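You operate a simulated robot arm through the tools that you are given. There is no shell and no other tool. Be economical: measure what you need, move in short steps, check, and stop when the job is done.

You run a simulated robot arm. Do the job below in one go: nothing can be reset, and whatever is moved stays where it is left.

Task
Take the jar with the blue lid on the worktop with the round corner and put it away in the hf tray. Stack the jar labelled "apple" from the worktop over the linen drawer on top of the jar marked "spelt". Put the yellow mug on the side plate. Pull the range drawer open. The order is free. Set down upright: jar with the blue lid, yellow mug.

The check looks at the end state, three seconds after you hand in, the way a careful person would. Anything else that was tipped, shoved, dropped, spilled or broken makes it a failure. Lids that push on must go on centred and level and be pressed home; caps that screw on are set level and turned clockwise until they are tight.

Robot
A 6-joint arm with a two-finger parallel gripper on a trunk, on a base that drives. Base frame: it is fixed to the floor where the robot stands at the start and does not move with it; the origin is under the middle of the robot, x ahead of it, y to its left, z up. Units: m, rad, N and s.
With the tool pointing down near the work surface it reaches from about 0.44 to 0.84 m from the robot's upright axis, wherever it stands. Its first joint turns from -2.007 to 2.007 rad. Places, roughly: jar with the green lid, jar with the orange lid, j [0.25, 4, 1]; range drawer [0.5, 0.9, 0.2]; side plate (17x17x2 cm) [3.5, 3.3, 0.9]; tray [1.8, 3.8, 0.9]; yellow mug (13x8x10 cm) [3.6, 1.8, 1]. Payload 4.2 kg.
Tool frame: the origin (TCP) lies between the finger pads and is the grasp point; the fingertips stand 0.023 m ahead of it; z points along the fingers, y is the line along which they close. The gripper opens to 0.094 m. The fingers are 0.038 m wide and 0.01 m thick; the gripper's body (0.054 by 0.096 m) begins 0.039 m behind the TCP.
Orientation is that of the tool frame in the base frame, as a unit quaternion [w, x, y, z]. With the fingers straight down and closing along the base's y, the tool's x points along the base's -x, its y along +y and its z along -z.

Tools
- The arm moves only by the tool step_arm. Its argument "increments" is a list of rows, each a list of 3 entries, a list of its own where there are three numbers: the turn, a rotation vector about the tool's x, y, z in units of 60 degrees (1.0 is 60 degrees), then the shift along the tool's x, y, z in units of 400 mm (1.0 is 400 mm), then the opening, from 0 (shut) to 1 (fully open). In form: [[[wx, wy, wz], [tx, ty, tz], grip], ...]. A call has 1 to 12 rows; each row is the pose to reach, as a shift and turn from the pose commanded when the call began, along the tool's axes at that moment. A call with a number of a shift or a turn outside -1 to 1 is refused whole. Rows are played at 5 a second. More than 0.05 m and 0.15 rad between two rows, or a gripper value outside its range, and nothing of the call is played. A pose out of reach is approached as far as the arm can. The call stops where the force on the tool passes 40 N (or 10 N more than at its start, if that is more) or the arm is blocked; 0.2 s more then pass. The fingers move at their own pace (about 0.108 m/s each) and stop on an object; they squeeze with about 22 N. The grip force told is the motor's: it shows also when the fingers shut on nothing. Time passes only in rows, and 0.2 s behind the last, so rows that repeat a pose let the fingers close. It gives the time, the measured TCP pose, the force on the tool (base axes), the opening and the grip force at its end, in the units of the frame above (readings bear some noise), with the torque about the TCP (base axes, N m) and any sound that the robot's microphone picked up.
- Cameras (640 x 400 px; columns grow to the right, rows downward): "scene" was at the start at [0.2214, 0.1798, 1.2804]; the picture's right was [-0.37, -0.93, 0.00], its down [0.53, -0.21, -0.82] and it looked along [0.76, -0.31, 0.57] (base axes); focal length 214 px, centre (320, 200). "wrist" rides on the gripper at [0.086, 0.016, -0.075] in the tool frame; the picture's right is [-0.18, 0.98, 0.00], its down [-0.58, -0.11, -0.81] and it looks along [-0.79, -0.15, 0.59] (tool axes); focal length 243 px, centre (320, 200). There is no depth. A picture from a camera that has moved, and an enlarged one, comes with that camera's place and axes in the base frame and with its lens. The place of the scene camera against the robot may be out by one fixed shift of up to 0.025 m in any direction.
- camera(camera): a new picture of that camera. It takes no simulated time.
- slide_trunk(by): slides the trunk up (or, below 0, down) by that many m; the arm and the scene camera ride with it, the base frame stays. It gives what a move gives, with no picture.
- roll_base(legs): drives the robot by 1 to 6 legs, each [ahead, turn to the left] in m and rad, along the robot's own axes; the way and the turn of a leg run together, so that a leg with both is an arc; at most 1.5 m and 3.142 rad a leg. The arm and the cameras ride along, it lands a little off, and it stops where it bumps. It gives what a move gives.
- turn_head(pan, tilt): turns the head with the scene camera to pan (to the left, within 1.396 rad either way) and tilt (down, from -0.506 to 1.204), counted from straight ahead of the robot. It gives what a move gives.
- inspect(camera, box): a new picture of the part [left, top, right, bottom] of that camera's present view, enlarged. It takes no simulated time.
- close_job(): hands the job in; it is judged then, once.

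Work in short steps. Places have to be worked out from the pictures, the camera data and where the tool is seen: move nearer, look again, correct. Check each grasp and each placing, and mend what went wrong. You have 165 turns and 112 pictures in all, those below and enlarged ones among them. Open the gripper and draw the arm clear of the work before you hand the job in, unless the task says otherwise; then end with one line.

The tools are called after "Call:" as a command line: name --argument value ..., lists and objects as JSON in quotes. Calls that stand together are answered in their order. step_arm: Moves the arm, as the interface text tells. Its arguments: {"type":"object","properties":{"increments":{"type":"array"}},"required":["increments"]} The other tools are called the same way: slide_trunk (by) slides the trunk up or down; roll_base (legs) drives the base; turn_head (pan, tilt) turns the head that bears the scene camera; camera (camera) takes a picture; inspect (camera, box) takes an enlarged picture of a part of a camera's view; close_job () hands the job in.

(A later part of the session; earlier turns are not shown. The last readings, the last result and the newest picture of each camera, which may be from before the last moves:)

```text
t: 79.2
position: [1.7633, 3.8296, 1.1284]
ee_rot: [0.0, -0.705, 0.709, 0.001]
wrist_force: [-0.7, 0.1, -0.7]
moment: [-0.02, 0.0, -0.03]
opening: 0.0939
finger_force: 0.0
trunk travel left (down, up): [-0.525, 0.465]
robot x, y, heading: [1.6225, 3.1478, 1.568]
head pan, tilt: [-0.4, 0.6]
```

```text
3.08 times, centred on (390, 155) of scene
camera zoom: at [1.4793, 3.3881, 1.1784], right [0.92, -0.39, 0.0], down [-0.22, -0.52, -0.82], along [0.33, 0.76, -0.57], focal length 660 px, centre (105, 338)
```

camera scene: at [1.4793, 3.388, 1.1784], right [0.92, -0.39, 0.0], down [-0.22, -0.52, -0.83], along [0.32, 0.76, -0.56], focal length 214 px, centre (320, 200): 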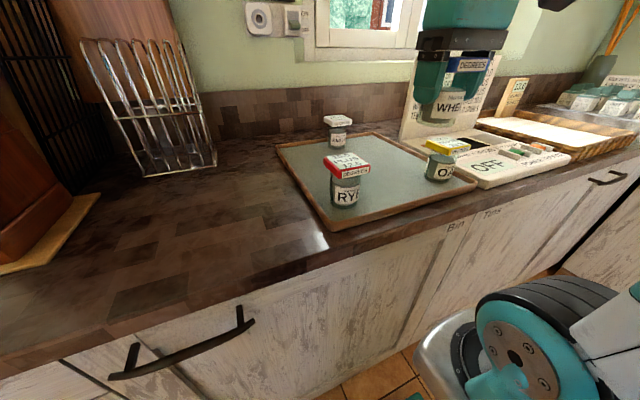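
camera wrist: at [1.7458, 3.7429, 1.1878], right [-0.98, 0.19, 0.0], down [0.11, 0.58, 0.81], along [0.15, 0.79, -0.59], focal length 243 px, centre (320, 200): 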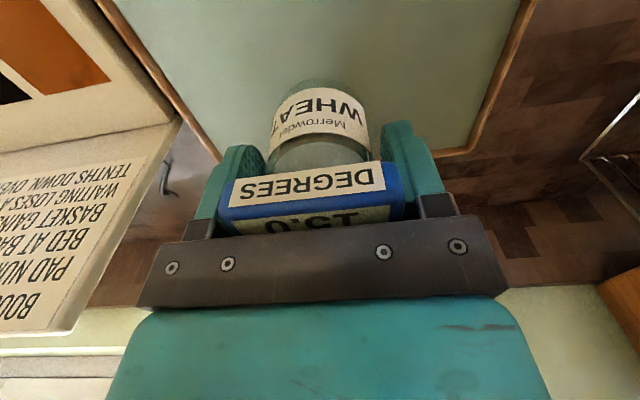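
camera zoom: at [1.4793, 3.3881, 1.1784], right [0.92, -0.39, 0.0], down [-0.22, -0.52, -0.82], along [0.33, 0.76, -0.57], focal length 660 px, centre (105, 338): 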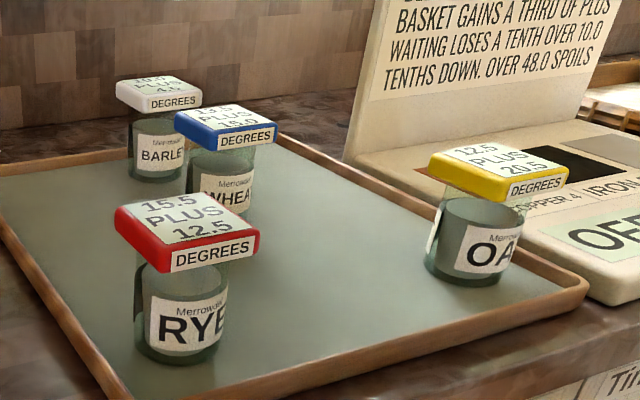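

The jar stands upright in the tray. Next the mug: I retract the arm, back off, turn east and drive toward the east counter.

Call:
step_arm --increments '[[[0, 0, 0], [0.1, 0, 0], 1], [[0, 0, 0], [0.2, 0, 0], 1], [[0, 0, 0], [0.3, 0, 0], 1], [[0, 0, 0], [0.4, 0, 0], 1], [[0, 0, 0], [0.5, 0, 0], 1]]'

Call:
roll_base --legs '[[-0.25, 0], [0, -1.57], [0.9, 0]]'

Call:
turn_head --pan 0.0 --tilt 0.3

Call:
camera --camera "scene"

```text
t: 80.4
position: [1.7632, 3.6319, 1.1268]
ee_rot: [0.001, -0.705, 0.709, 0.001]
wrist_force: [-1.3, 0.0, 0.0]
moment: [-0.06, -0.05, -0.02]
opening: 0.0941
finger_force: 0.0
trunk travel left (down, up): [-0.525, 0.465]
robot x, y, heading: [1.6253, 3.1488, 1.567]
head pan, tilt: [-0.4, 0.6]
```

```text
t: 90.4
position: [3.0084, 2.7517, 1.128]
ee_rot: [0.002, 0.001, 1.0, 0.0]
wrist_force: [0.4, 0.2, 0.2]
moment: [-0.02, -0.01, 0.0]
opening: 0.0939
finger_force: 0.1
trunk travel left (down, up): [-0.525, 0.465]
robot x, y, heading: [2.522, 2.8901, -0.006]
head pan, tilt: [-0.4, 0.6]
```

```text
t: 91.2
position: [3.0081, 2.7515, 1.1267]
ee_rot: [0.001, 0.001, 1.0, 0.0]
wrist_force: [0.3, 0.2, -0.3]
moment: [-0.01, 0.0, -0.01]
opening: 0.0942
finger_force: 0.1
trunk travel left (down, up): [-0.525, 0.465]
robot x, y, heading: [2.5219, 2.8887, -0.004]
head pan, tilt: [0.0, 0.3]
```

```text
75 pictures are left
camera scene: at [2.7819, 3.0896, 1.2059], right [0.0, -1.0, 0.0], down [-0.3, 0.0, -0.96], along [0.96, 0.0, -0.3], focal length 214 px, centre (320, 200)
```

scene: 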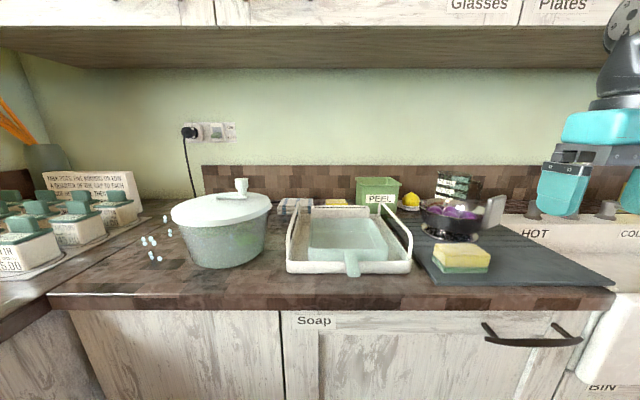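

The plate may be hidden behind the lidded pot. I raise the trunk for a higher view and look both at the plate area and south toward the mug.

Call:
slide_trunk --by 0.3

Call:
turn_head --pan 0.1 --tilt 0.6

Call:
camera --camera "scene"

Call:
turn_head --pan -1.0 --tilt 0.45

Call:
camera --camera "scene"

```text
t: 94.2
position: [3.0071, 2.7512, 1.4262]
ee_rot: [0.001, 0.001, 1.0, 0.0]
wrist_force: [0.3, -0.5, 0.3]
moment: [0.02, -0.02, 0.01]
opening: 0.094
finger_force: 0.0
trunk travel left (down, up): [-0.825, 0.165]
robot x, y, heading: [2.5216, 2.8885, 0.001]
head pan, tilt: [0.0, 0.3]
```

```text
t: 95.0
position: [3.0076, 2.7505, 1.4276]
ee_rot: [0.0, 0.001, 1.0, -0.001]
wrist_force: [0.2, -0.1, -1.3]
moment: [0.03, -0.02, -0.03]
opening: 0.0942
finger_force: 0.1
trunk travel left (down, up): [-0.825, 0.165]
robot x, y, heading: [2.5261, 2.8917, -0.003]
head pan, tilt: [0.099, 0.6]
```

```text
74 pictures are left
camera scene: at [2.7765, 3.0984, 1.4785], right [0.1, -1.0, 0.0], down [-0.56, -0.06, -0.83], along [0.82, 0.08, -0.56], focal length 214 px, centre (320, 200)
```

scene: 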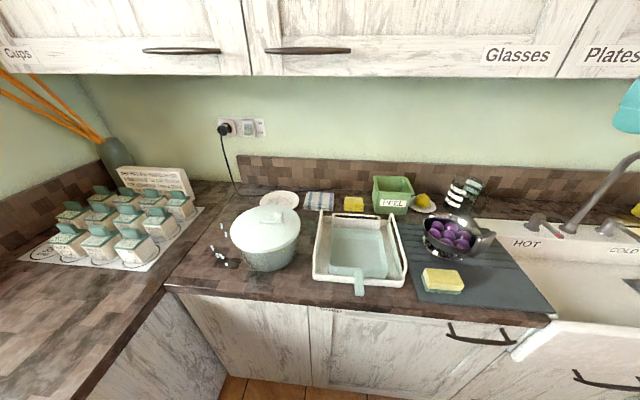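

```text
t: 96.4
position: [3.0077, 2.7517, 1.4272]
ee_rot: [0.001, 0.001, 1.0, -0.001]
wrist_force: [0.1, 0.9, 0.4]
moment: [0.0, -0.02, 0.0]
opening: 0.0939
finger_force: 0.0
trunk travel left (down, up): [-0.825, 0.165]
robot x, y, heading: [2.5209, 2.8908, -0.005]
head pan, tilt: [-1.0, 0.45]
```

```text
73 pictures are left
camera scene: at [2.7382, 3.0124, 1.492], right [-0.84, -0.54, 0.0], down [-0.24, 0.37, -0.9], along [0.49, -0.76, -0.44], focal length 214 px, centre (320, 200)
```

scene: 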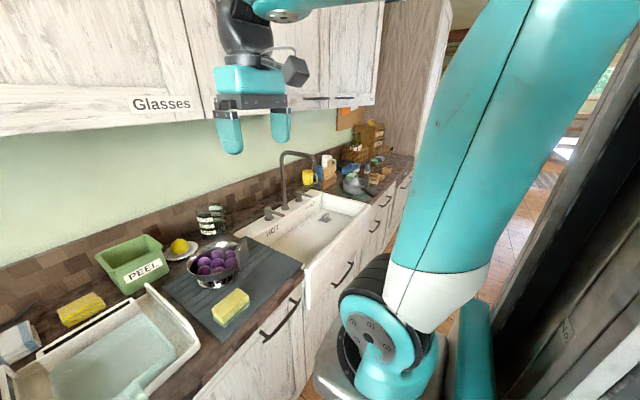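

The plate lies behind the pot at about (3.58, 3.35); the yellow mug is beyond the sink near (3.58, 1.86). I drive south along the counter and face east in front of the mug.

Call:
roll_base --legs '[[0, -1.57], [0.93, 0], [0, 1.57]]'

Call:
turn_head --pan 0.0 --tilt 0.5

Call:
camera --camera "scene"

```text
t: 109.0
position: [3.0133, 1.843, 1.4266]
ee_rot: [0.001, -0.02, 1.0, 0.0]
wrist_force: [-0.6, -0.1, 0.5]
moment: [-0.01, 0.01, -0.03]
opening: 0.0938
finger_force: 0.1
trunk travel left (down, up): [-0.825, 0.165]
robot x, y, heading: [2.5256, 1.9589, 0.041]
head pan, tilt: [-1.0, 0.45]
```

```text
t: 110.2
position: [3.0133, 1.8431, 1.4272]
ee_rot: [0.0, -0.02, 1.0, 0.0]
wrist_force: [-0.2, 0.0, 0.0]
moment: [0.01, 0.0, 0.0]
opening: 0.0938
finger_force: 0.0
trunk travel left (down, up): [-0.825, 0.165]
robot x, y, heading: [2.5215, 1.9591, 0.037]
head pan, tilt: [0.0, 0.499]
```

```text
72 pictures are left
camera scene: at [2.7722, 2.1714, 1.4875], right [0.04, -1.0, 0.0], down [-0.48, -0.02, -0.88], along [0.88, 0.03, -0.48], focal length 214 px, centre (320, 200)
```

scene: 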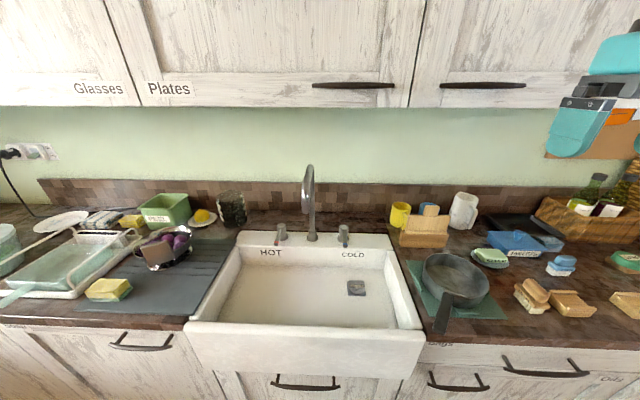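

Call:
inspect --camera "scene" --box '[360, 170, 520, 280]'

```text
3.64 times, centred on (440, 225) of scene
camera zoom: at [2.7722, 2.1714, 1.4875], right [0.04, -1.0, 0.0], down [-0.48, -0.02, -0.88], along [0.88, 0.03, -0.48], focal length 780 px, centre (-116, 109)
```

zoom: 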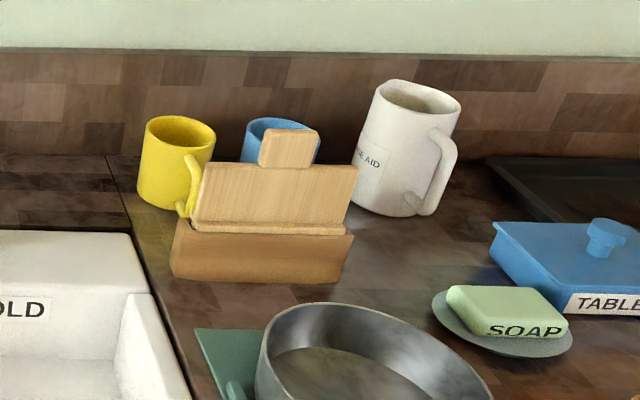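

The yellow mug stands near (3.585, 1.847) behind a wooden box, handle toward me, blue mug close by. I plan a rim grip at its north-east wall with the tool turned so the wrist camera clears the box. First trunk down and base forward.

Call:
slide_trunk --by -0.27

Call:
roll_base --legs '[[0, -0.037], [0.24, 0]]'

Call:
turn_head --pan -0.3 --tilt 0.4

Call:
camera --camera "scene"

Call:
camera --camera "wrist"

```text
t: 113.0
position: [3.0128, 1.8425, 1.158]
ee_rot: [0.0, -0.018, 1.0, 0.0]
wrist_force: [0.1, -0.1, 0.2]
moment: [-0.03, -0.01, 0.0]
opening: 0.0943
finger_force: 0.0
trunk travel left (down, up): [-0.555, 0.435]
robot x, y, heading: [2.5206, 1.9623, 0.039]
head pan, tilt: [0.0, 0.499]
```

```text
t: 115.2
position: [3.2324, 1.824, 1.1574]
ee_rot: [0.004, -0.001, 1.0, 0.0]
wrist_force: [0.2, 0.1, -0.7]
moment: [0.02, 0.02, -0.01]
opening: 0.0938
finger_force: 0.1
trunk travel left (down, up): [-0.555, 0.435]
robot x, y, heading: [2.7536, 1.9607, 0.0]
head pan, tilt: [0.0, 0.499]
stopped in leg 2: the robot was blocked; the commanded pose is now the measured one
```

```text
t: 116.0
position: [3.2321, 1.8249, 1.1596]
ee_rot: [0.003, -0.001, 1.0, 0.0]
wrist_force: [-0.6, -0.6, 0.3]
moment: [0.01, 0.03, -0.01]
opening: 0.0939
finger_force: 0.1
trunk travel left (down, up): [-0.555, 0.435]
robot x, y, heading: [2.753, 1.96, 0.0]
head pan, tilt: [-0.3, 0.4]
```

```text
70 pictures are left
camera scene: at [3.0016, 2.1355, 1.2276], right [-0.3, -0.96, 0.0], down [-0.37, 0.12, -0.92], along [0.88, -0.27, -0.38], focal length 214 px, centre (320, 200)
```

scene: 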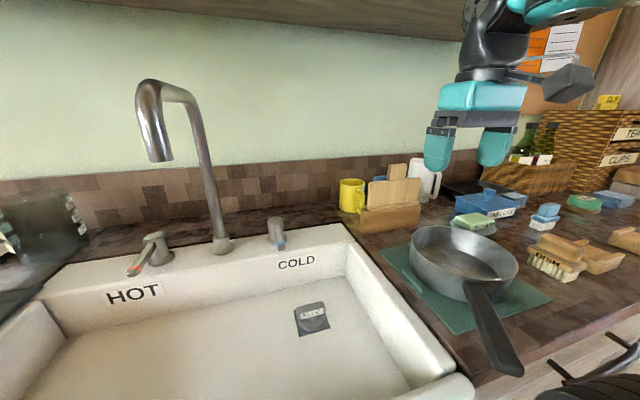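

```text
69 pictures are left
camera wrist: at [3.1449, 1.8414, 1.2328], right [0.18, 0.98, 0.0], down [0.58, -0.11, 0.81], along [0.8, -0.15, -0.59], focal length 243 px, centre (320, 200)
```

wrist: 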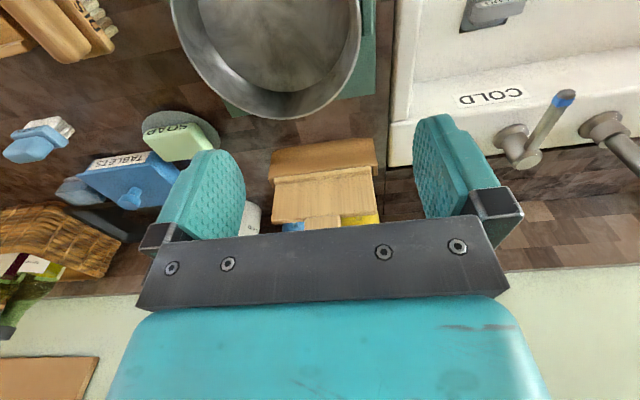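

The base touched the sink front at x=2.753 and stopped. I zoom on the mug for a precise position.

Call:
inspect --camera "scene" --box '[310, 140, 470, 250]'

```text
3.64 times, centred on (390, 195) of scene
camera zoom: at [3.0016, 2.1355, 1.2276], right [-0.3, -0.96, 0.0], down [-0.37, 0.12, -0.92], along [0.88, -0.27, -0.38], focal length 780 px, centre (66, 218)
```

zoom: 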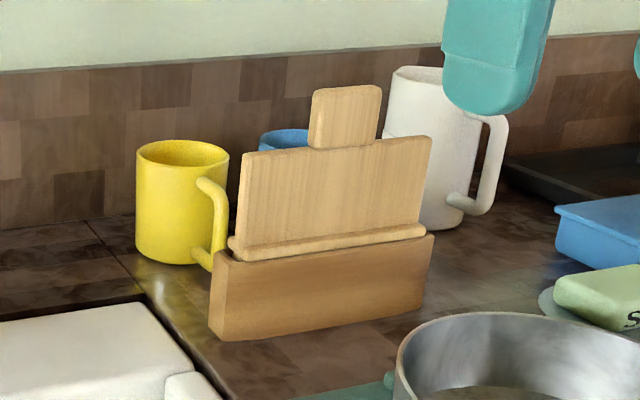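

Mug centre ≈ (3.58, 1.838), rim top ≈ 1.015, handle toward me. I take the gripper to above its north rim at (3.58, 1.878), half open.

Call:
step_arm --increments '[[[0, 0, 0], [-0.11, 0.017, 0], 0.53], [[0, 0, 0], [-0.22, 0.034, 0], 0.53], [[0, 0, 0], [-0.33, 0.05, 0], 0.53], [[0, 0, 0], [-0.44, 0.067, 0], 0.53], [[0, 0, 0], [-0.55, 0.084, 0], 0.53], [[0, 0, 0], [-0.66, 0.1, 0], 0.53], [[0, 0, 0], [-0.77, 0.117, 0], 0.53], [[0, 0, 0], [-0.87, 0.1325, 0], 0.53], [[0, 0, 0], [-0.87, 0.1325, 0], 0.53]]'

Call:
inspect --camera "scene" --box '[280, 80, 480, 240]'

Call:
camera --camera "wrist"

```text
t: 117.5
position: [3.5292, 1.869, 1.1435]
ee_rot: [-0.004, 0.001, 1.0, -0.001]
wrist_force: [37.6, 8.9, -64.6]
moment: [-1.14, -2.83, -1.07]
opening: 0.0498
finger_force: 0.0
out of reach, approached as far as the arm can: row 7
trunk travel left (down, up): [-0.555, 0.435]
robot x, y, heading: [2.7521, 1.9635, -0.002]
head pan, tilt: [-0.3, 0.4]
stopped in row 7: the force on the tool passed its limit (the readings are from after the stop); the commanded pose is now the measured one
```

```text
2.50 times, centred on (380, 160) of scene
camera zoom: at [3.0024, 2.1354, 1.2285], right [-0.3, -0.95, 0.0], down [-0.37, 0.12, -0.92], along [0.88, -0.27, -0.39], focal length 536 px, centre (170, 300)
```

zoom: 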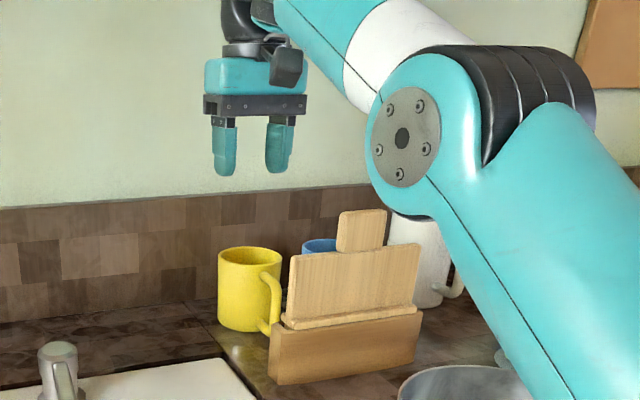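

```text
66 pictures are left
camera wrist: at [3.4435, 1.8852, 1.2177], right [0.18, 0.98, 0.0], down [0.59, -0.11, 0.8], along [0.79, -0.15, -0.6], focal length 243 px, centre (320, 200)
```

wrist: 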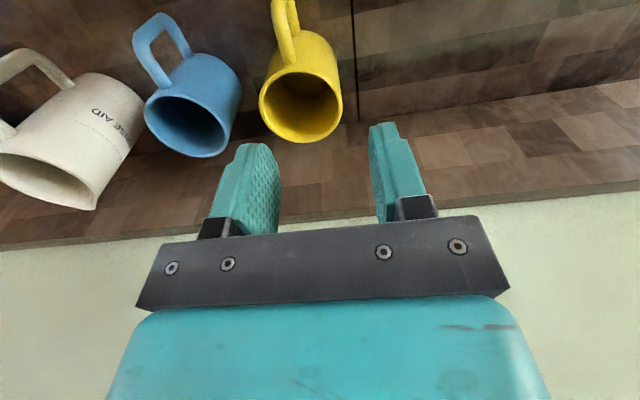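

The wrist top met the underside of the wall cabinet. I drop slightly and retreat, then lower the tool before entering again, north of the box.

Call:
step_arm --increments '[[[0, 0, 0], [0.03, 0, 0.03], 0.53], [[0, 0, 0], [0.12, 0.0, 0.04], 0.53], [[0, 0, 0], [0.22, 0.0, 0.04], 0.53], [[0, 0, 0], [0.32, 0.0, 0.04], 0.53], [[0, 0, 0], [0.42, 0.0, 0.04], 0.53], [[0, 0, 0], [0.5, 0.04, 0.06], 0.53], [[0, 0, 0], [0.5, 0.12, 0.12], 0.53], [[0, 0, 0], [0.5, 0.15, 0.18], 0.53]]'

Call:
camera --camera "scene"

```text
t: 119.3
position: [3.3262, 1.9273, 1.0738]
ee_rot: [-0.008, 0.0, 1.0, -0.001]
wrist_force: [-0.1, -0.4, 0.0]
moment: [0.0, 0.01, -0.01]
opening: 0.0501
finger_force: 0.1
trunk travel left (down, up): [-0.555, 0.435]
robot x, y, heading: [2.7524, 1.9605, -0.007]
head pan, tilt: [-0.3, 0.4]
```

```text
65 pictures are left
camera scene: at [3.0014, 2.1353, 1.2285], right [-0.3, -0.95, 0.0], down [-0.37, 0.12, -0.92], along [0.88, -0.27, -0.38], focal length 214 px, centre (320, 200)
```

scene: 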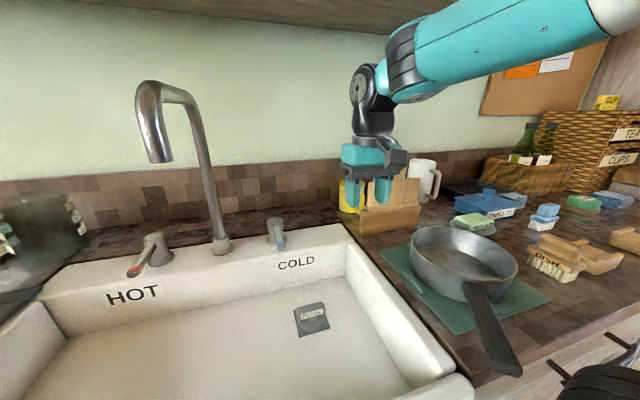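

Free again. I go forward at z≈1.065 along y≈1.93, passing north of the box.

Call:
step_arm --increments '[[[0, 0, 0], [-0.105, 0, 0.01], 0.53], [[0, 0, 0], [-0.21, 0.0, 0.02], 0.53], [[0, 0, 0], [-0.315, 0.0, 0.025], 0.53], [[0, 0, 0], [-0.42, 0.0, 0.025], 0.53], [[0, 0, 0], [-0.525, 0.0, 0.025], 0.53], [[0, 0, 0], [-0.635, 0.0, 0.025], 0.53], [[0, 0, 0], [-0.635, 0.0, 0.025], 0.53]]'

Call:
camera --camera "wrist"

Call:
inspect --camera "scene" --box '[280, 80, 480, 240]'

```text
t: 121.0
position: [3.5707, 1.9284, 1.0605]
ee_rot: [-0.01, -0.001, 1.0, -0.001]
wrist_force: [0.6, -0.2, -0.1]
moment: [0.03, 0.01, 0.03]
opening: 0.0496
finger_force: 0.0
out of reach, approached as far as the arm can: row 6, 7
trunk travel left (down, up): [-0.555, 0.435]
robot x, y, heading: [2.7525, 1.9628, -0.0]
head pan, tilt: [-0.3, 0.4]
```

```text
64 pictures are left
camera wrist: at [3.4845, 1.9452, 1.1359], right [0.18, 0.98, 0.0], down [0.6, -0.11, 0.79], along [0.78, -0.15, -0.61], focal length 243 px, centre (320, 200)
```

wrist: 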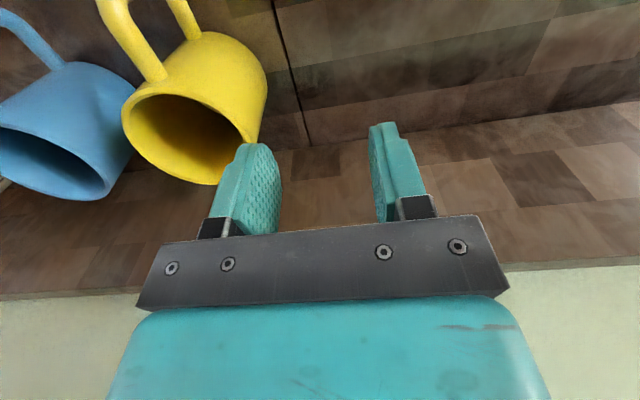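

```text
2.50 times, centred on (380, 160) of scene
camera zoom: at [3.0013, 2.1353, 1.2284], right [-0.3, -0.96, 0.0], down [-0.37, 0.12, -0.92], along [0.88, -0.27, -0.38], focal length 536 px, centre (170, 300)
```

zoom: 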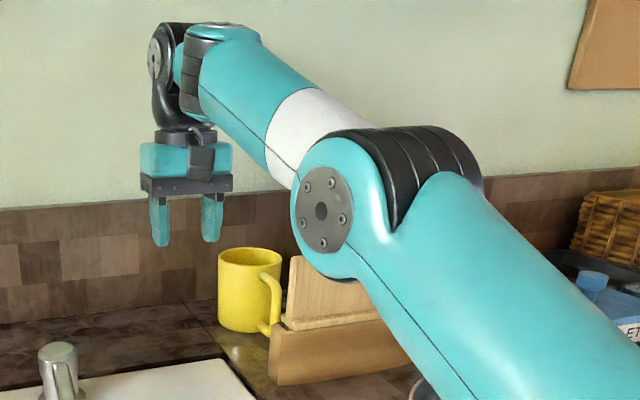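

The wrist view puts the rim centre near (3.567, 1.851). I shift to the north wall at y≈1.889 and check the finger placement before descending.

Call:
step_arm --increments '[[[0, 0, 0], [0.005, -0.05, 0], 0.53], [[0, 0, 0], [0.008, -0.099, 0.01], 0.53], [[0, 0, 0], [0.008, -0.099, 0.02], 0.53]]'

Call:
camera --camera "wrist"

Call:
inspect --camera "scene" --box '[310, 120, 410, 220]'

```text
t: 121.8
position: [3.5678, 1.8882, 1.053]
ee_rot: [-0.009, -0.001, 1.0, 0.0]
wrist_force: [0.3, -0.3, 0.8]
moment: [-0.01, 0.01, 0.01]
opening: 0.0498
finger_force: 0.2
trunk travel left (down, up): [-0.555, 0.435]
robot x, y, heading: [2.7591, 1.9603, 0.001]
head pan, tilt: [-0.3, 0.4]
```

```text
62 pictures are left
camera wrist: at [3.4814, 1.9047, 1.129], right [0.18, 0.98, 0.0], down [0.6, -0.11, 0.8], along [0.78, -0.15, -0.61], focal length 243 px, centre (320, 200)
```

wrist: 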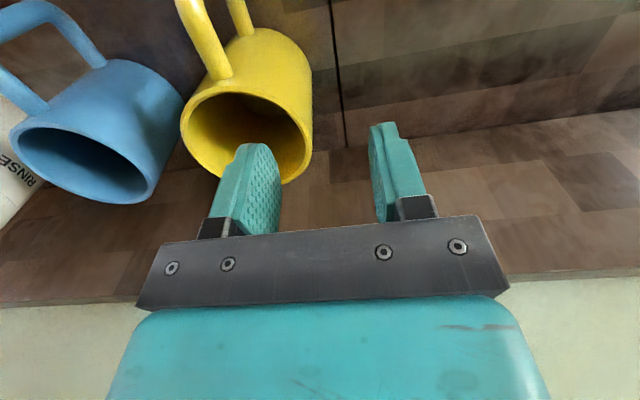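

```text
4.00 times, centred on (360, 170) of scene
camera zoom: at [3.0012, 2.1353, 1.2284], right [-0.3, -0.96, 0.0], down [-0.37, 0.12, -0.92], along [0.88, -0.27, -0.38], focal length 858 px, centre (160, 320)
```

zoom: 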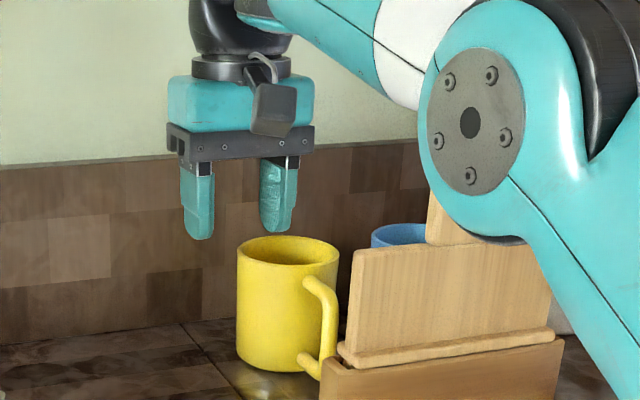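

Alignment looks right: the rim's north wall lies between the fingers. I descend 5 cm gently.

Call:
step_arm --increments '[[[0, 0, 0], [0, 0, 0.03], 0.53], [[0, 0, 0], [0, 0, 0.06], 0.53], [[0, 0, 0], [0, 0, 0.09], 0.53], [[0, 0, 0], [0, 0, 0.125], 0.53]]'

Call:
inspect --camera "scene" --box '[310, 120, 410, 220]'

```text
t: 122.8
position: [3.5677, 1.8881, 0.9993]
ee_rot: [-0.009, -0.001, 1.0, 0.0]
wrist_force: [0.2, -0.1, -0.2]
moment: [-0.02, -0.01, 0.02]
opening: 0.0498
finger_force: 0.1
trunk travel left (down, up): [-0.555, 0.435]
robot x, y, heading: [2.7529, 1.9612, 0.001]
head pan, tilt: [-0.3, 0.4]
```

```text
4.00 times, centred on (360, 170) of scene
camera zoom: at [3.0013, 2.1353, 1.2283], right [-0.3, -0.96, 0.0], down [-0.37, 0.12, -0.92], along [0.88, -0.27, -0.38], focal length 858 px, centre (160, 320)
```

zoom: 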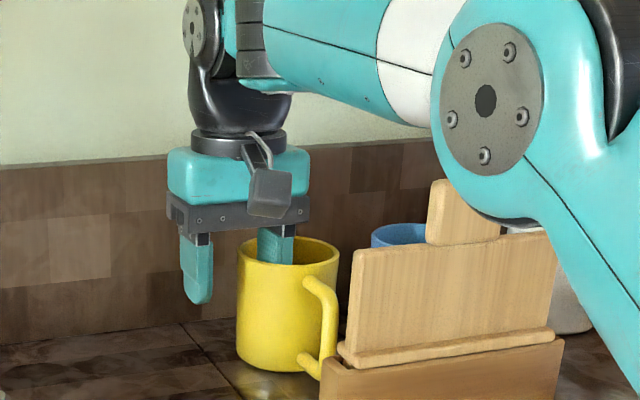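

One finger is inside, one outside. I close on the wall.

Call:
step_arm --increments '[[[0, 0, 0], [0, 0, 0], 0.2], [[0, 0, 0], [0, 0, 0], 0.0], [[0, 0, 0], [0, 0, 0], 0.0], [[0, 0, 0], [0, 0, 0], 0.0]]'

Call:
step_arm --increments '[[[0, 0, 0], [0, 0, -0.05], 0.0], [[0, 0, 0], [0, 0, -0.1], 0.0], [[0, 0, 0], [0, 0, -0.1], 0.0]]'

Call:
inspect --camera "scene" --box '[310, 120, 410, 220]'

```text
t: 123.8
position: [3.5679, 1.8879, 1.0015]
ee_rot: [-0.008, -0.001, 1.0, -0.001]
wrist_force: [0.1, -1.2, 5.3]
moment: [-0.66, 0.1, 0.0]
opening: 0.011
finger_force: 22.1
trunk travel left (down, up): [-0.555, 0.435]
robot x, y, heading: [2.7524, 1.9614, 0.005]
head pan, tilt: [-0.3, 0.4]
```

```text
t: 124.5
position: [3.5679, 1.888, 1.0423]
ee_rot: [-0.009, 0.0, 1.0, -0.001]
wrist_force: [-0.1, 1.5, -2.9]
moment: [0.07, 0.01, -0.02]
opening: 0.0106
finger_force: 22.0
trunk travel left (down, up): [-0.555, 0.435]
robot x, y, heading: [2.755, 1.9593, 0.003]
head pan, tilt: [-0.3, 0.4]
```

```text
4.00 times, centred on (360, 170) of scene
camera zoom: at [3.0013, 2.1354, 1.2282], right [-0.3, -0.96, 0.0], down [-0.37, 0.12, -0.92], along [0.88, -0.27, -0.38], focal length 858 px, centre (160, 320)
```

zoom: 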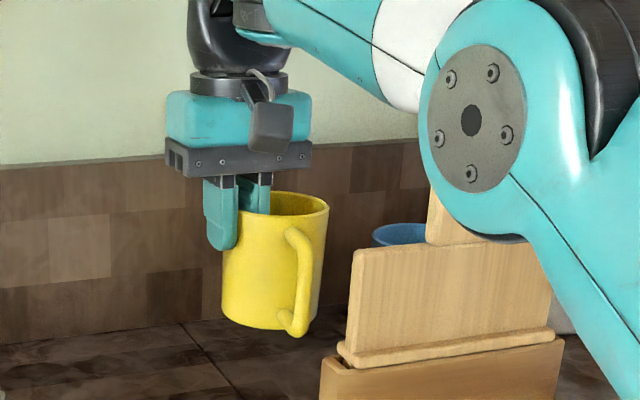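

The mug is held, slightly leaning. I move north clear of the box, then draw back from under the cabinet.

Call:
step_arm --increments '[[[0, 0, 0], [0.01, 0.07, -0.02], 0.0], [[0, 0, 0], [0.02, 0.14, -0.04], 0.0], [[0, 0, 0], [0.03, 0.205, -0.04], 0.0], [[0, 0, 0], [0.12, 0.205, -0.04], 0.0], [[0, 0, 0], [0.22, 0.205, -0.04], 0.0], [[0, 0, 0], [0.32, 0.205, -0.04], 0.0], [[0, 0, 0], [0.42, 0.205, -0.04], 0.0], [[0, 0, 0], [0.52, 0.205, -0.04], 0.0], [[0, 0, 0], [0.62, 0.205, -0.04], 0.0], [[0, 0, 0], [0.72, 0.205, -0.04], 0.0], [[0, 0, 0], [0.82, 0.205, -0.06], 0.0]]'

Call:
camera --camera "scene"

```text
t: 127.0
position: [3.2614, 1.9737, 1.1632]
ee_rot: [-0.012, -0.001, 1.0, -0.003]
wrist_force: [0.2, 0.7, -2.1]
moment: [0.12, 0.01, -0.01]
opening: 0.0106
finger_force: 22.5
out of reach, approached as far as the arm can: row 4, 6, 7, 8, 9, 10, 11
trunk travel left (down, up): [-0.555, 0.435]
robot x, y, heading: [2.7584, 1.9626, 0.0]
head pan, tilt: [-0.3, 0.4]
```

```text
58 pictures are left
camera scene: at [3.001, 2.1353, 1.2281], right [-0.3, -0.96, 0.0], down [-0.37, 0.12, -0.92], along [0.88, -0.27, -0.38], focal length 214 px, centre (320, 200)
```

scene: 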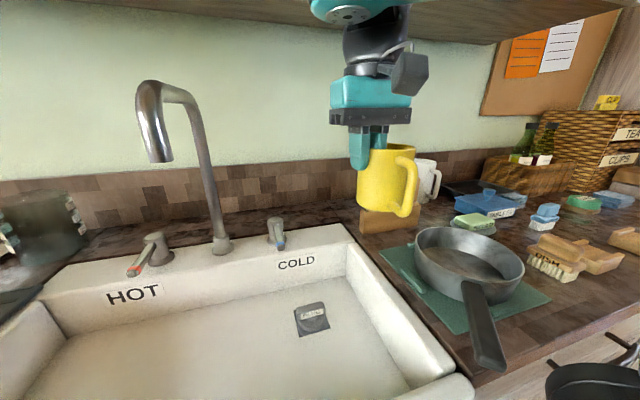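

The mug hangs safely. I back off, turn north, drive to about y = 3.15 and turn east to face the plate.

Call:
slide_trunk --by 0.06

Call:
roll_base --legs '[[-0.26, 0], [0, 1.57], [1.18, 0], [0, -1.57]]'

Call:
turn_head --pan 0.1 --tilt 0.5

Call:
camera --camera "scene"

```text
t: 128.0
position: [3.2629, 1.9743, 1.2236]
ee_rot: [-0.011, 0.0, 1.0, -0.001]
wrist_force: [-0.3, 0.0, -2.0]
moment: [0.08, -0.02, -0.01]
opening: 0.0106
finger_force: 22.2
trunk travel left (down, up): [-0.615, 0.375]
robot x, y, heading: [2.752, 1.9631, -0.0]
head pan, tilt: [-0.3, 0.4]
```

```text
t: 143.0
position: [3.0355, 3.1467, 1.2191]
ee_rot: [-0.015, 0.011, 1.0, -0.001]
wrist_force: [-0.1, 0.2, -2.6]
moment: [0.09, -0.03, -0.01]
opening: 0.0107
finger_force: 22.3
trunk travel left (down, up): [-0.615, 0.375]
robot x, y, heading: [2.5215, 3.1437, -0.021]
head pan, tilt: [-0.3, 0.4]
```

```text
t: 143.9
position: [3.0352, 3.1452, 1.2208]
ee_rot: [-0.013, 0.011, 1.0, -0.002]
wrist_force: [0.5, 0.5, -3.1]
moment: [0.1, -0.03, 0.01]
opening: 0.0103
finger_force: 21.8
trunk travel left (down, up): [-0.615, 0.375]
robot x, y, heading: [2.5183, 3.1475, -0.023]
head pan, tilt: [0.099, 0.499]
```

```text
57 pictures are left
camera scene: at [2.7811, 3.3499, 1.2775], right [0.07, -1.0, 0.0], down [-0.48, -0.04, -0.88], along [0.88, 0.06, -0.48], focal length 214 px, centre (320, 200)
```

scene: 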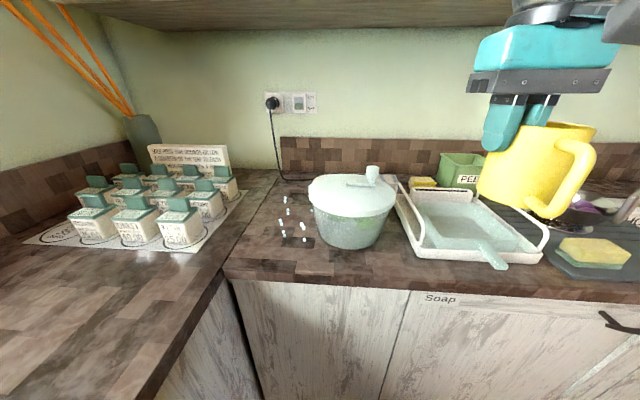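

I lift the trunk for a look over the pot to locate the plate precisely.

Call:
slide_trunk --by 0.3

Call:
turn_head --pan 0.1 --tilt 0.6

Call:
inspect --camera "scene" --box '[220, 120, 460, 280]'

```text
t: 146.9
position: [3.0349, 3.1459, 1.5207]
ee_rot: [-0.014, 0.012, 1.0, -0.001]
wrist_force: [-0.2, -0.1, -3.3]
moment: [0.08, -0.05, 0.01]
opening: 0.0106
finger_force: 21.8
trunk travel left (down, up): [-0.915, 0.075]
robot x, y, heading: [2.521, 3.1431, -0.021]
head pan, tilt: [0.099, 0.499]
```

```text
t: 147.6
position: [3.0338, 3.1455, 1.5202]
ee_rot: [-0.014, 0.011, 1.0, -0.001]
wrist_force: [0.0, -0.3, -3.3]
moment: [0.08, -0.01, 0.01]
opening: 0.0105
finger_force: 22.5
trunk travel left (down, up): [-0.915, 0.075]
robot x, y, heading: [2.518, 3.146, -0.023]
head pan, tilt: [0.099, 0.6]
```

```text
2.50 times, centred on (340, 200) of scene
camera zoom: at [2.7785, 3.3498, 1.5684], right [0.07, -1.0, 0.0], down [-0.56, -0.04, -0.83], along [0.82, 0.06, -0.56], focal length 536 px, centre (270, 200)
```

zoom: 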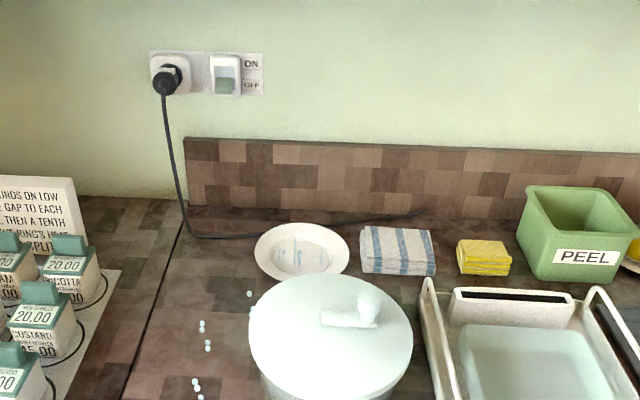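

Plate centre ≈ (3.535, 3.337); pot lid spans x 3.12–3.34, y 3.19–3.41. I lower the trunk and shift the mug south to pass beside the pot.

Call:
slide_trunk --by -0.33

Call:
step_arm --increments '[[[0, 0, 0], [0, -0.08, 0], 0.0], [[0, 0, 0], [0, -0.18, 0], 0.0], [[0, 0, 0], [0, -0.2, 0], 0.0]]'

```text
t: 150.8
position: [3.034, 3.1463, 1.1903]
ee_rot: [-0.013, 0.011, 1.0, -0.001]
wrist_force: [1.5, -0.7, -2.6]
moment: [0.08, -0.03, 0.01]
opening: 0.0102
finger_force: 21.9
trunk travel left (down, up): [-0.585, 0.405]
robot x, y, heading: [2.5157, 3.1463, -0.023]
head pan, tilt: [0.099, 0.6]
```

```text
t: 151.6
position: [3.0325, 3.068, 1.1923]
ee_rot: [-0.016, 0.01, 1.0, -0.003]
wrist_force: [0.3, 0.0, -3.0]
moment: [0.08, 0.0, -0.02]
opening: 0.0104
finger_force: 21.7
trunk travel left (down, up): [-0.585, 0.405]
robot x, y, heading: [2.5173, 3.144, -0.025]
head pan, tilt: [0.099, 0.6]
```

Now the base forward.

Call:
roll_base --legs '[[0, 0.024], [0.24, 0]]'

Call:
camera --camera "scene"

```text
t: 153.7
position: [3.2738, 3.0792, 1.1916]
ee_rot: [-0.015, -0.001, 1.0, -0.002]
wrist_force: [-0.2, -1.0, -3.2]
moment: [0.1, -0.04, 0.0]
opening: 0.0103
finger_force: 21.8
trunk travel left (down, up): [-0.585, 0.405]
robot x, y, heading: [2.7606, 3.1411, -0.003]
head pan, tilt: [0.099, 0.6]
```

```text
55 pictures are left
camera scene: at [3.0137, 3.3548, 1.2384], right [0.1, -1.0, 0.0], down [-0.56, -0.05, -0.82], along [0.82, 0.08, -0.57], focal length 214 px, centre (320, 200)
```

scene: 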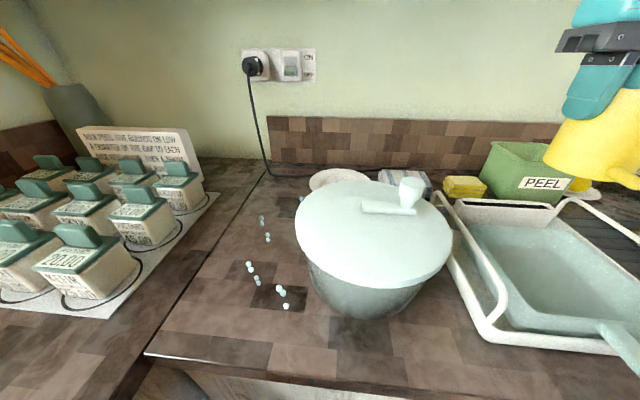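

Path beside the pot is clear. I lower to z≈1.1 and move forward over the rack edge to x≈3.53.

Call:
step_arm --increments '[[[0, -0.01, 0], [0, -0.01, 0.1], 0.0], [[0, -0.02, 0], [-0.03, -0.01, 0.2], 0.0], [[0, -0.029, 0], [-0.12, -0.01, 0.235], 0.0], [[0, -0.029, 0], [-0.22, 0, 0.235], 0.0], [[0, -0.029, 0], [-0.32, 0, 0.235], 0.0], [[0, -0.029, 0], [-0.42, 0, 0.235], 0.0], [[0, -0.029, 0], [-0.52, 0, 0.235], 0.0], [[0, -0.029, 0], [-0.62, 0, 0.235], 0.0], [[0, -0.029, 0], [-0.64, 0, 0.235], 0.0]]'

Call:
turn_head --pan -0.3 --tilt 0.4

Call:
camera --camera "scene"

```text
t: 155.7
position: [3.5238, 3.0786, 1.0925]
ee_rot: [-0.001, 0.0, 1.0, -0.004]
wrist_force: [-0.2, 0.2, -1.7]
moment: [0.08, -0.03, 0.03]
opening: 0.0105
finger_force: 21.4
out of reach, approached as far as the arm can: row 1, 2, 3, 4, 5, 6, 7
trunk travel left (down, up): [-0.585, 0.405]
robot x, y, heading: [2.7623, 3.1449, -0.001]
head pan, tilt: [0.099, 0.6]
```

```text
t: 156.6
position: [3.5245, 3.0803, 1.0912]
ee_rot: [0.0, 0.0, 1.0, -0.003]
wrist_force: [1.5, 0.3, -3.6]
moment: [0.08, -0.03, 0.0]
opening: 0.0105
finger_force: 21.7
trunk travel left (down, up): [-0.585, 0.405]
robot x, y, heading: [2.7576, 3.1489, -0.001]
head pan, tilt: [-0.3, 0.4]
```

```text
54 pictures are left
camera scene: at [3.0142, 3.3187, 1.2566], right [-0.3, -0.95, 0.0], down [-0.37, 0.12, -0.92], along [0.88, -0.27, -0.39], focal length 214 px, centre (320, 200)
```

scene: 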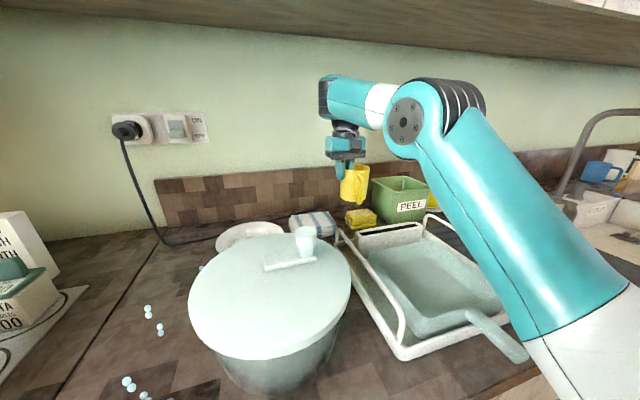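

Now north along x≈3.53 toward the plate, keeping height.

Call:
step_arm --increments '[[[0, 0, 0], [0, 0.105, 0], 0.0], [[0, 0, 0], [0, 0.21, 0], 0.0], [[0, 0, 0], [0, 0.315, 0], 0.0], [[0, 0, 0], [0, 0.42, 0], 0.0], [[0, 0, 0], [0, 0.525, 0], 0.0], [[0, 0, 0], [0, 0.63, 0], 0.0], [[0, 0, 0], [-0.015, 0.7375, 0], 0.0], [[0, 0, 0], [-0.015, 0.7375, 0], 0.0]]'

Call:
turn_head --pan 0.1 --tilt 0.35

Call:
inspect --camera "scene" --box '[240, 110, 400, 240]'

Call:
camera --camera "wrist"

```text
t: 158.4
position: [3.5122, 3.3506, 1.0747]
ee_rot: [-0.001, 0.0, 1.0, -0.003]
wrist_force: [1.2, -0.5, -2.9]
moment: [0.05, -0.03, -0.02]
opening: 0.0105
finger_force: 21.7
out of reach, approached as far as the arm can: row 6, 7, 8
trunk travel left (down, up): [-0.585, 0.405]
robot x, y, heading: [2.7597, 3.1442, -0.004]
head pan, tilt: [-0.3, 0.4]
```

```text
t: 159.3
position: [3.5119, 3.3519, 1.0741]
ee_rot: [-0.001, 0.0, 1.0, -0.003]
wrist_force: [-0.4, 0.8, -2.0]
moment: [0.06, -0.01, -0.01]
opening: 0.0105
finger_force: 22.4
trunk travel left (down, up): [-0.585, 0.405]
robot x, y, heading: [2.758, 3.1443, -0.002]
head pan, tilt: [0.099, 0.351]
```

```text
3.08 times, centred on (320, 175) of scene
camera zoom: at [3.0184, 3.3553, 1.2611], right [0.1, -1.0, 0.0], down [-0.34, -0.03, -0.94], along [0.93, 0.09, -0.34], focal length 660 px, centre (320, 277)
```

zoom: 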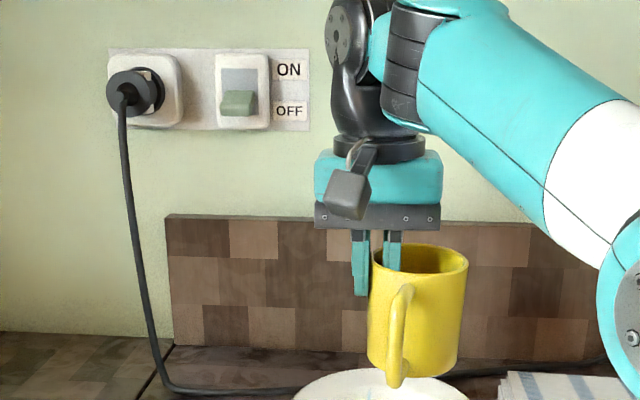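

```text
52 pictures are left
camera wrist: at [3.4255, 3.3687, 1.149], right [0.18, 0.98, -0.01], down [0.58, -0.1, 0.81], along [0.79, -0.15, -0.59], focal length 243 px, centre (320, 200)
```

wrist: 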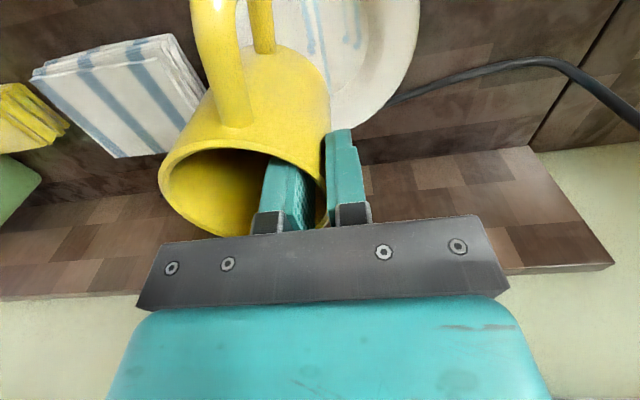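

The mug hangs about 2–3 cm short of the plate centre in x and y at the arm's reach limit. I nudge the base: a slight left turn and 3 cm ahead.

Call:
roll_base --legs '[[0, 0.036], [0.03, 0]]'

Call:
inspect --camera "scene" --box '[240, 110, 400, 240]'

Call:
camera --camera "wrist"

```text
t: 160.4
position: [3.5068, 3.3775, 1.0769]
ee_rot: [0.0, -0.016, 1.0, -0.004]
wrist_force: [0.7, 0.5, -1.9]
moment: [0.04, 0.01, 0.02]
opening: 0.0103
finger_force: 21.9
trunk travel left (down, up): [-0.585, 0.405]
robot x, y, heading: [2.7639, 3.1443, 0.032]
head pan, tilt: [0.099, 0.351]
stopped in leg 2: the robot was blocked; the commanded pose is now the measured one
```

```text
3.08 times, centred on (320, 175) of scene
camera zoom: at [3.0138, 3.3639, 1.2618], right [0.13, -0.99, 0.0], down [-0.34, -0.04, -0.94], along [0.93, 0.12, -0.34], focal length 660 px, centre (320, 277)
```

zoom: 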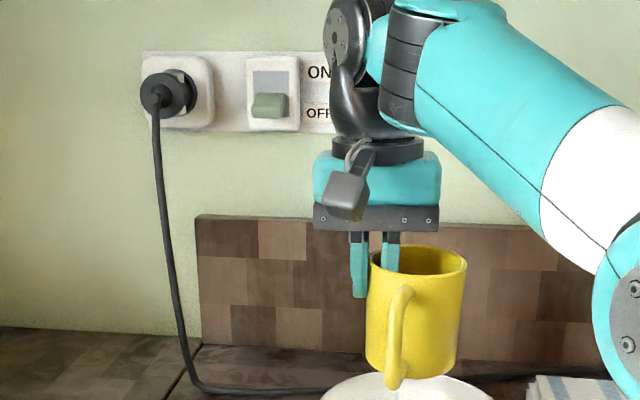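

```text
50 pictures are left
camera wrist: at [3.4203, 3.3916, 1.1499], right [0.15, 0.99, -0.01], down [0.58, -0.08, 0.81], along [0.8, -0.13, -0.59], focal length 243 px, centre (320, 200)
```

wrist: 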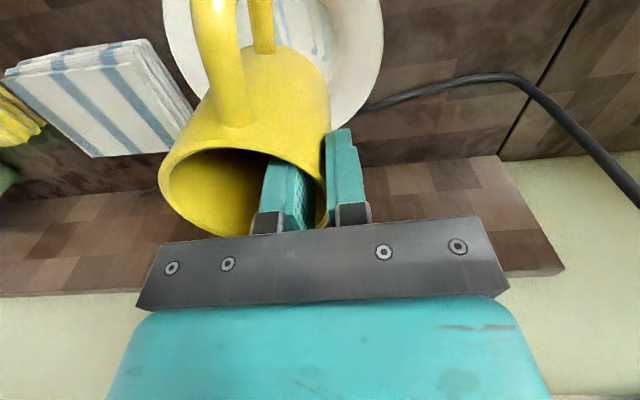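

Sideways it is now centred; it needs about 2.5 cm more ahead. I lower a bit while reaching forward.

Call:
step_arm --increments '[[[0, 0, 0], [-0.02, 0, 0.04], 0.0], [[0, 0, 0], [-0.05, 0, 0.09], 0.0], [[0, 0, 0], [-0.07, 0, 0.1], 0.0]]'

```text
t: 161.4
position: [3.5195, 3.362, 1.084]
ee_rot: [0.041, -0.016, 0.999, 0.02]
wrist_force: [-0.2, 0.0, -2.6]
moment: [0.14, 0.02, 0.01]
opening: 0.0103
finger_force: 21.9
out of reach, approached as far as the arm can: row 3
trunk travel left (down, up): [-0.585, 0.405]
robot x, y, heading: [2.7694, 3.1451, 0.041]
head pan, tilt: [0.099, 0.351]
stopped in row 3: the arm was blocked; the commanded pose is now the measured one
```

Something blocked the arm. I look at the arm's lower links.

Call:
turn_head --pan -0.5 --tilt 0.5

Call:
camera --camera "scene"

```text
t: 162.4
position: [3.517, 3.3592, 1.0905]
ee_rot: [0.047, -0.016, 0.998, 0.024]
wrist_force: [-0.5, 1.3, -2.3]
moment: [0.05, -0.01, -0.04]
opening: 0.0106
finger_force: 21.8
trunk travel left (down, up): [-0.585, 0.405]
robot x, y, heading: [2.7701, 3.1475, 0.038]
head pan, tilt: [-0.499, 0.499]
```

```text
49 pictures are left
camera scene: at [2.9598, 3.3114, 1.2734], right [-0.45, -0.89, -0.02], down [-0.39, 0.22, -0.89], along [0.8, -0.39, -0.45], focal length 214 px, centre (320, 200)
```

scene: 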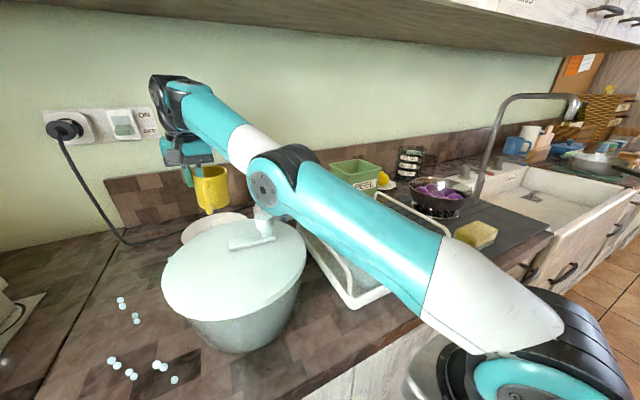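

The elbow is resting on the pot lid's knob. I raise the trunk a little to lift off at once.

Call:
slide_trunk --by 0.03

Call:
camera --camera "scene"

```text
t: 163.2
position: [3.5377, 3.364, 1.0745]
ee_rot: [0.019, -0.018, 1.0, 0.013]
wrist_force: [0.0, 0.7, -3.1]
moment: [0.06, 0.02, -0.01]
opening: 0.0103
finger_force: 21.6
trunk travel left (down, up): [-0.615, 0.375]
robot x, y, heading: [2.7681, 3.1476, 0.033]
head pan, tilt: [-0.499, 0.499]
```

```text
48 pictures are left
camera scene: at [2.9929, 3.3098, 1.2831], right [-0.45, -0.89, -0.01], down [-0.42, 0.22, -0.88], along [0.79, -0.4, -0.47], focal length 214 px, centre (320, 200)
```

scene: 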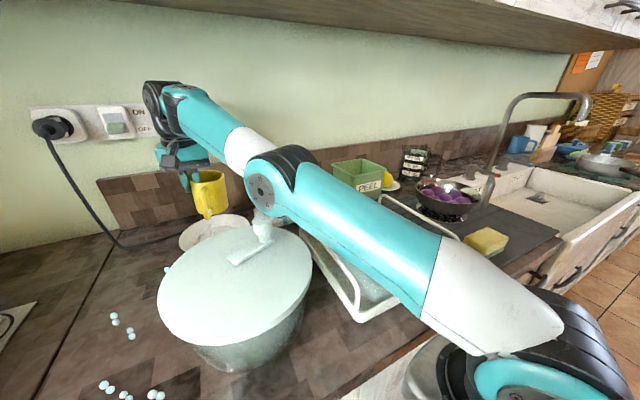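

The base was tipping a little on the knob and is settling. Another 4 cm up to be fully free.

Call:
slide_trunk --by 0.04

Call:
camera --camera "scene"

```text
t: 164.0
position: [3.5375, 3.3675, 1.1144]
ee_rot: [0.015, -0.016, 1.0, 0.009]
wrist_force: [-0.3, -0.1, -2.0]
moment: [0.1, -0.04, 0.03]
opening: 0.0102
finger_force: 21.8
trunk travel left (down, up): [-0.655, 0.335]
robot x, y, heading: [2.7673, 3.1462, 0.028]
head pan, tilt: [-0.499, 0.499]
```

```text
47 pictures are left
camera scene: at [3.0013, 3.3098, 1.3175], right [-0.45, -0.89, 0.0], down [-0.42, 0.22, -0.88], along [0.79, -0.4, -0.47], focal length 214 px, centre (320, 200)
```

scene: 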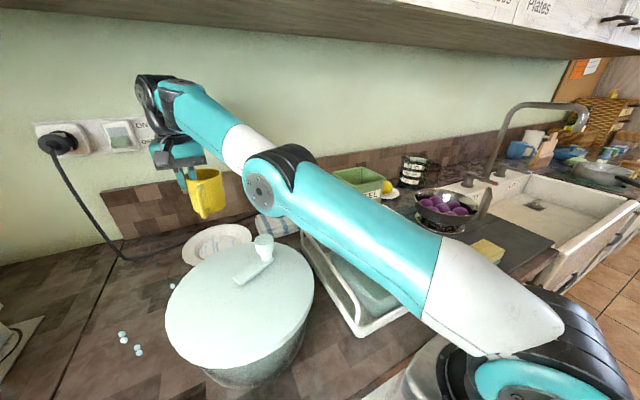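

Free, and the lid sits in place. The mug is now over the plate centre. I lower the arm 4 cm while levelling the mug, then raise the trunk 4 cm to lift the elbow again.

Call:
step_arm --increments '[[[0.02, 0.01, 0], [0, 0, 0.04], 0.0], [[0.04, 0.02, 0], [0, 0.005, 0.08], 0.0], [[0.057, 0.029, 0], [0, 0.01, 0.1], 0.0]]'

Call:
slide_trunk --by 0.04

Call:
camera --camera "scene"

```text
t: 164.8
position: [3.5382, 3.3716, 1.0756]
ee_rot: [0.0, -0.015, 1.0, -0.021]
wrist_force: [0.3, -0.4, -2.6]
moment: [0.02, -0.06, -0.05]
opening: 0.0104
finger_force: 21.9
trunk travel left (down, up): [-0.655, 0.335]
robot x, y, heading: [2.7679, 3.1481, 0.03]
head pan, tilt: [-0.499, 0.499]
```

```text
t: 165.6
position: [3.5443, 3.3729, 1.1107]
ee_rot: [-0.001, -0.016, 1.0, -0.021]
wrist_force: [0.4, -0.2, -3.1]
moment: [0.06, 0.01, 0.01]
opening: 0.0104
finger_force: 21.5
trunk travel left (down, up): [-0.695, 0.295]
robot x, y, heading: [2.7654, 3.1458, 0.03]
head pan, tilt: [-0.499, 0.499]
```

```text
46 pictures are left
camera scene: at [3.0085, 3.3122, 1.358], right [-0.45, -0.89, 0.0], down [-0.43, 0.21, -0.88], along [0.78, -0.39, -0.48], focal length 214 px, centre (320, 200)
```

scene: 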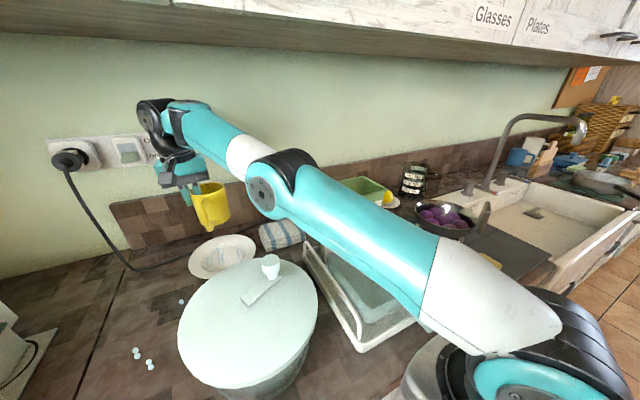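

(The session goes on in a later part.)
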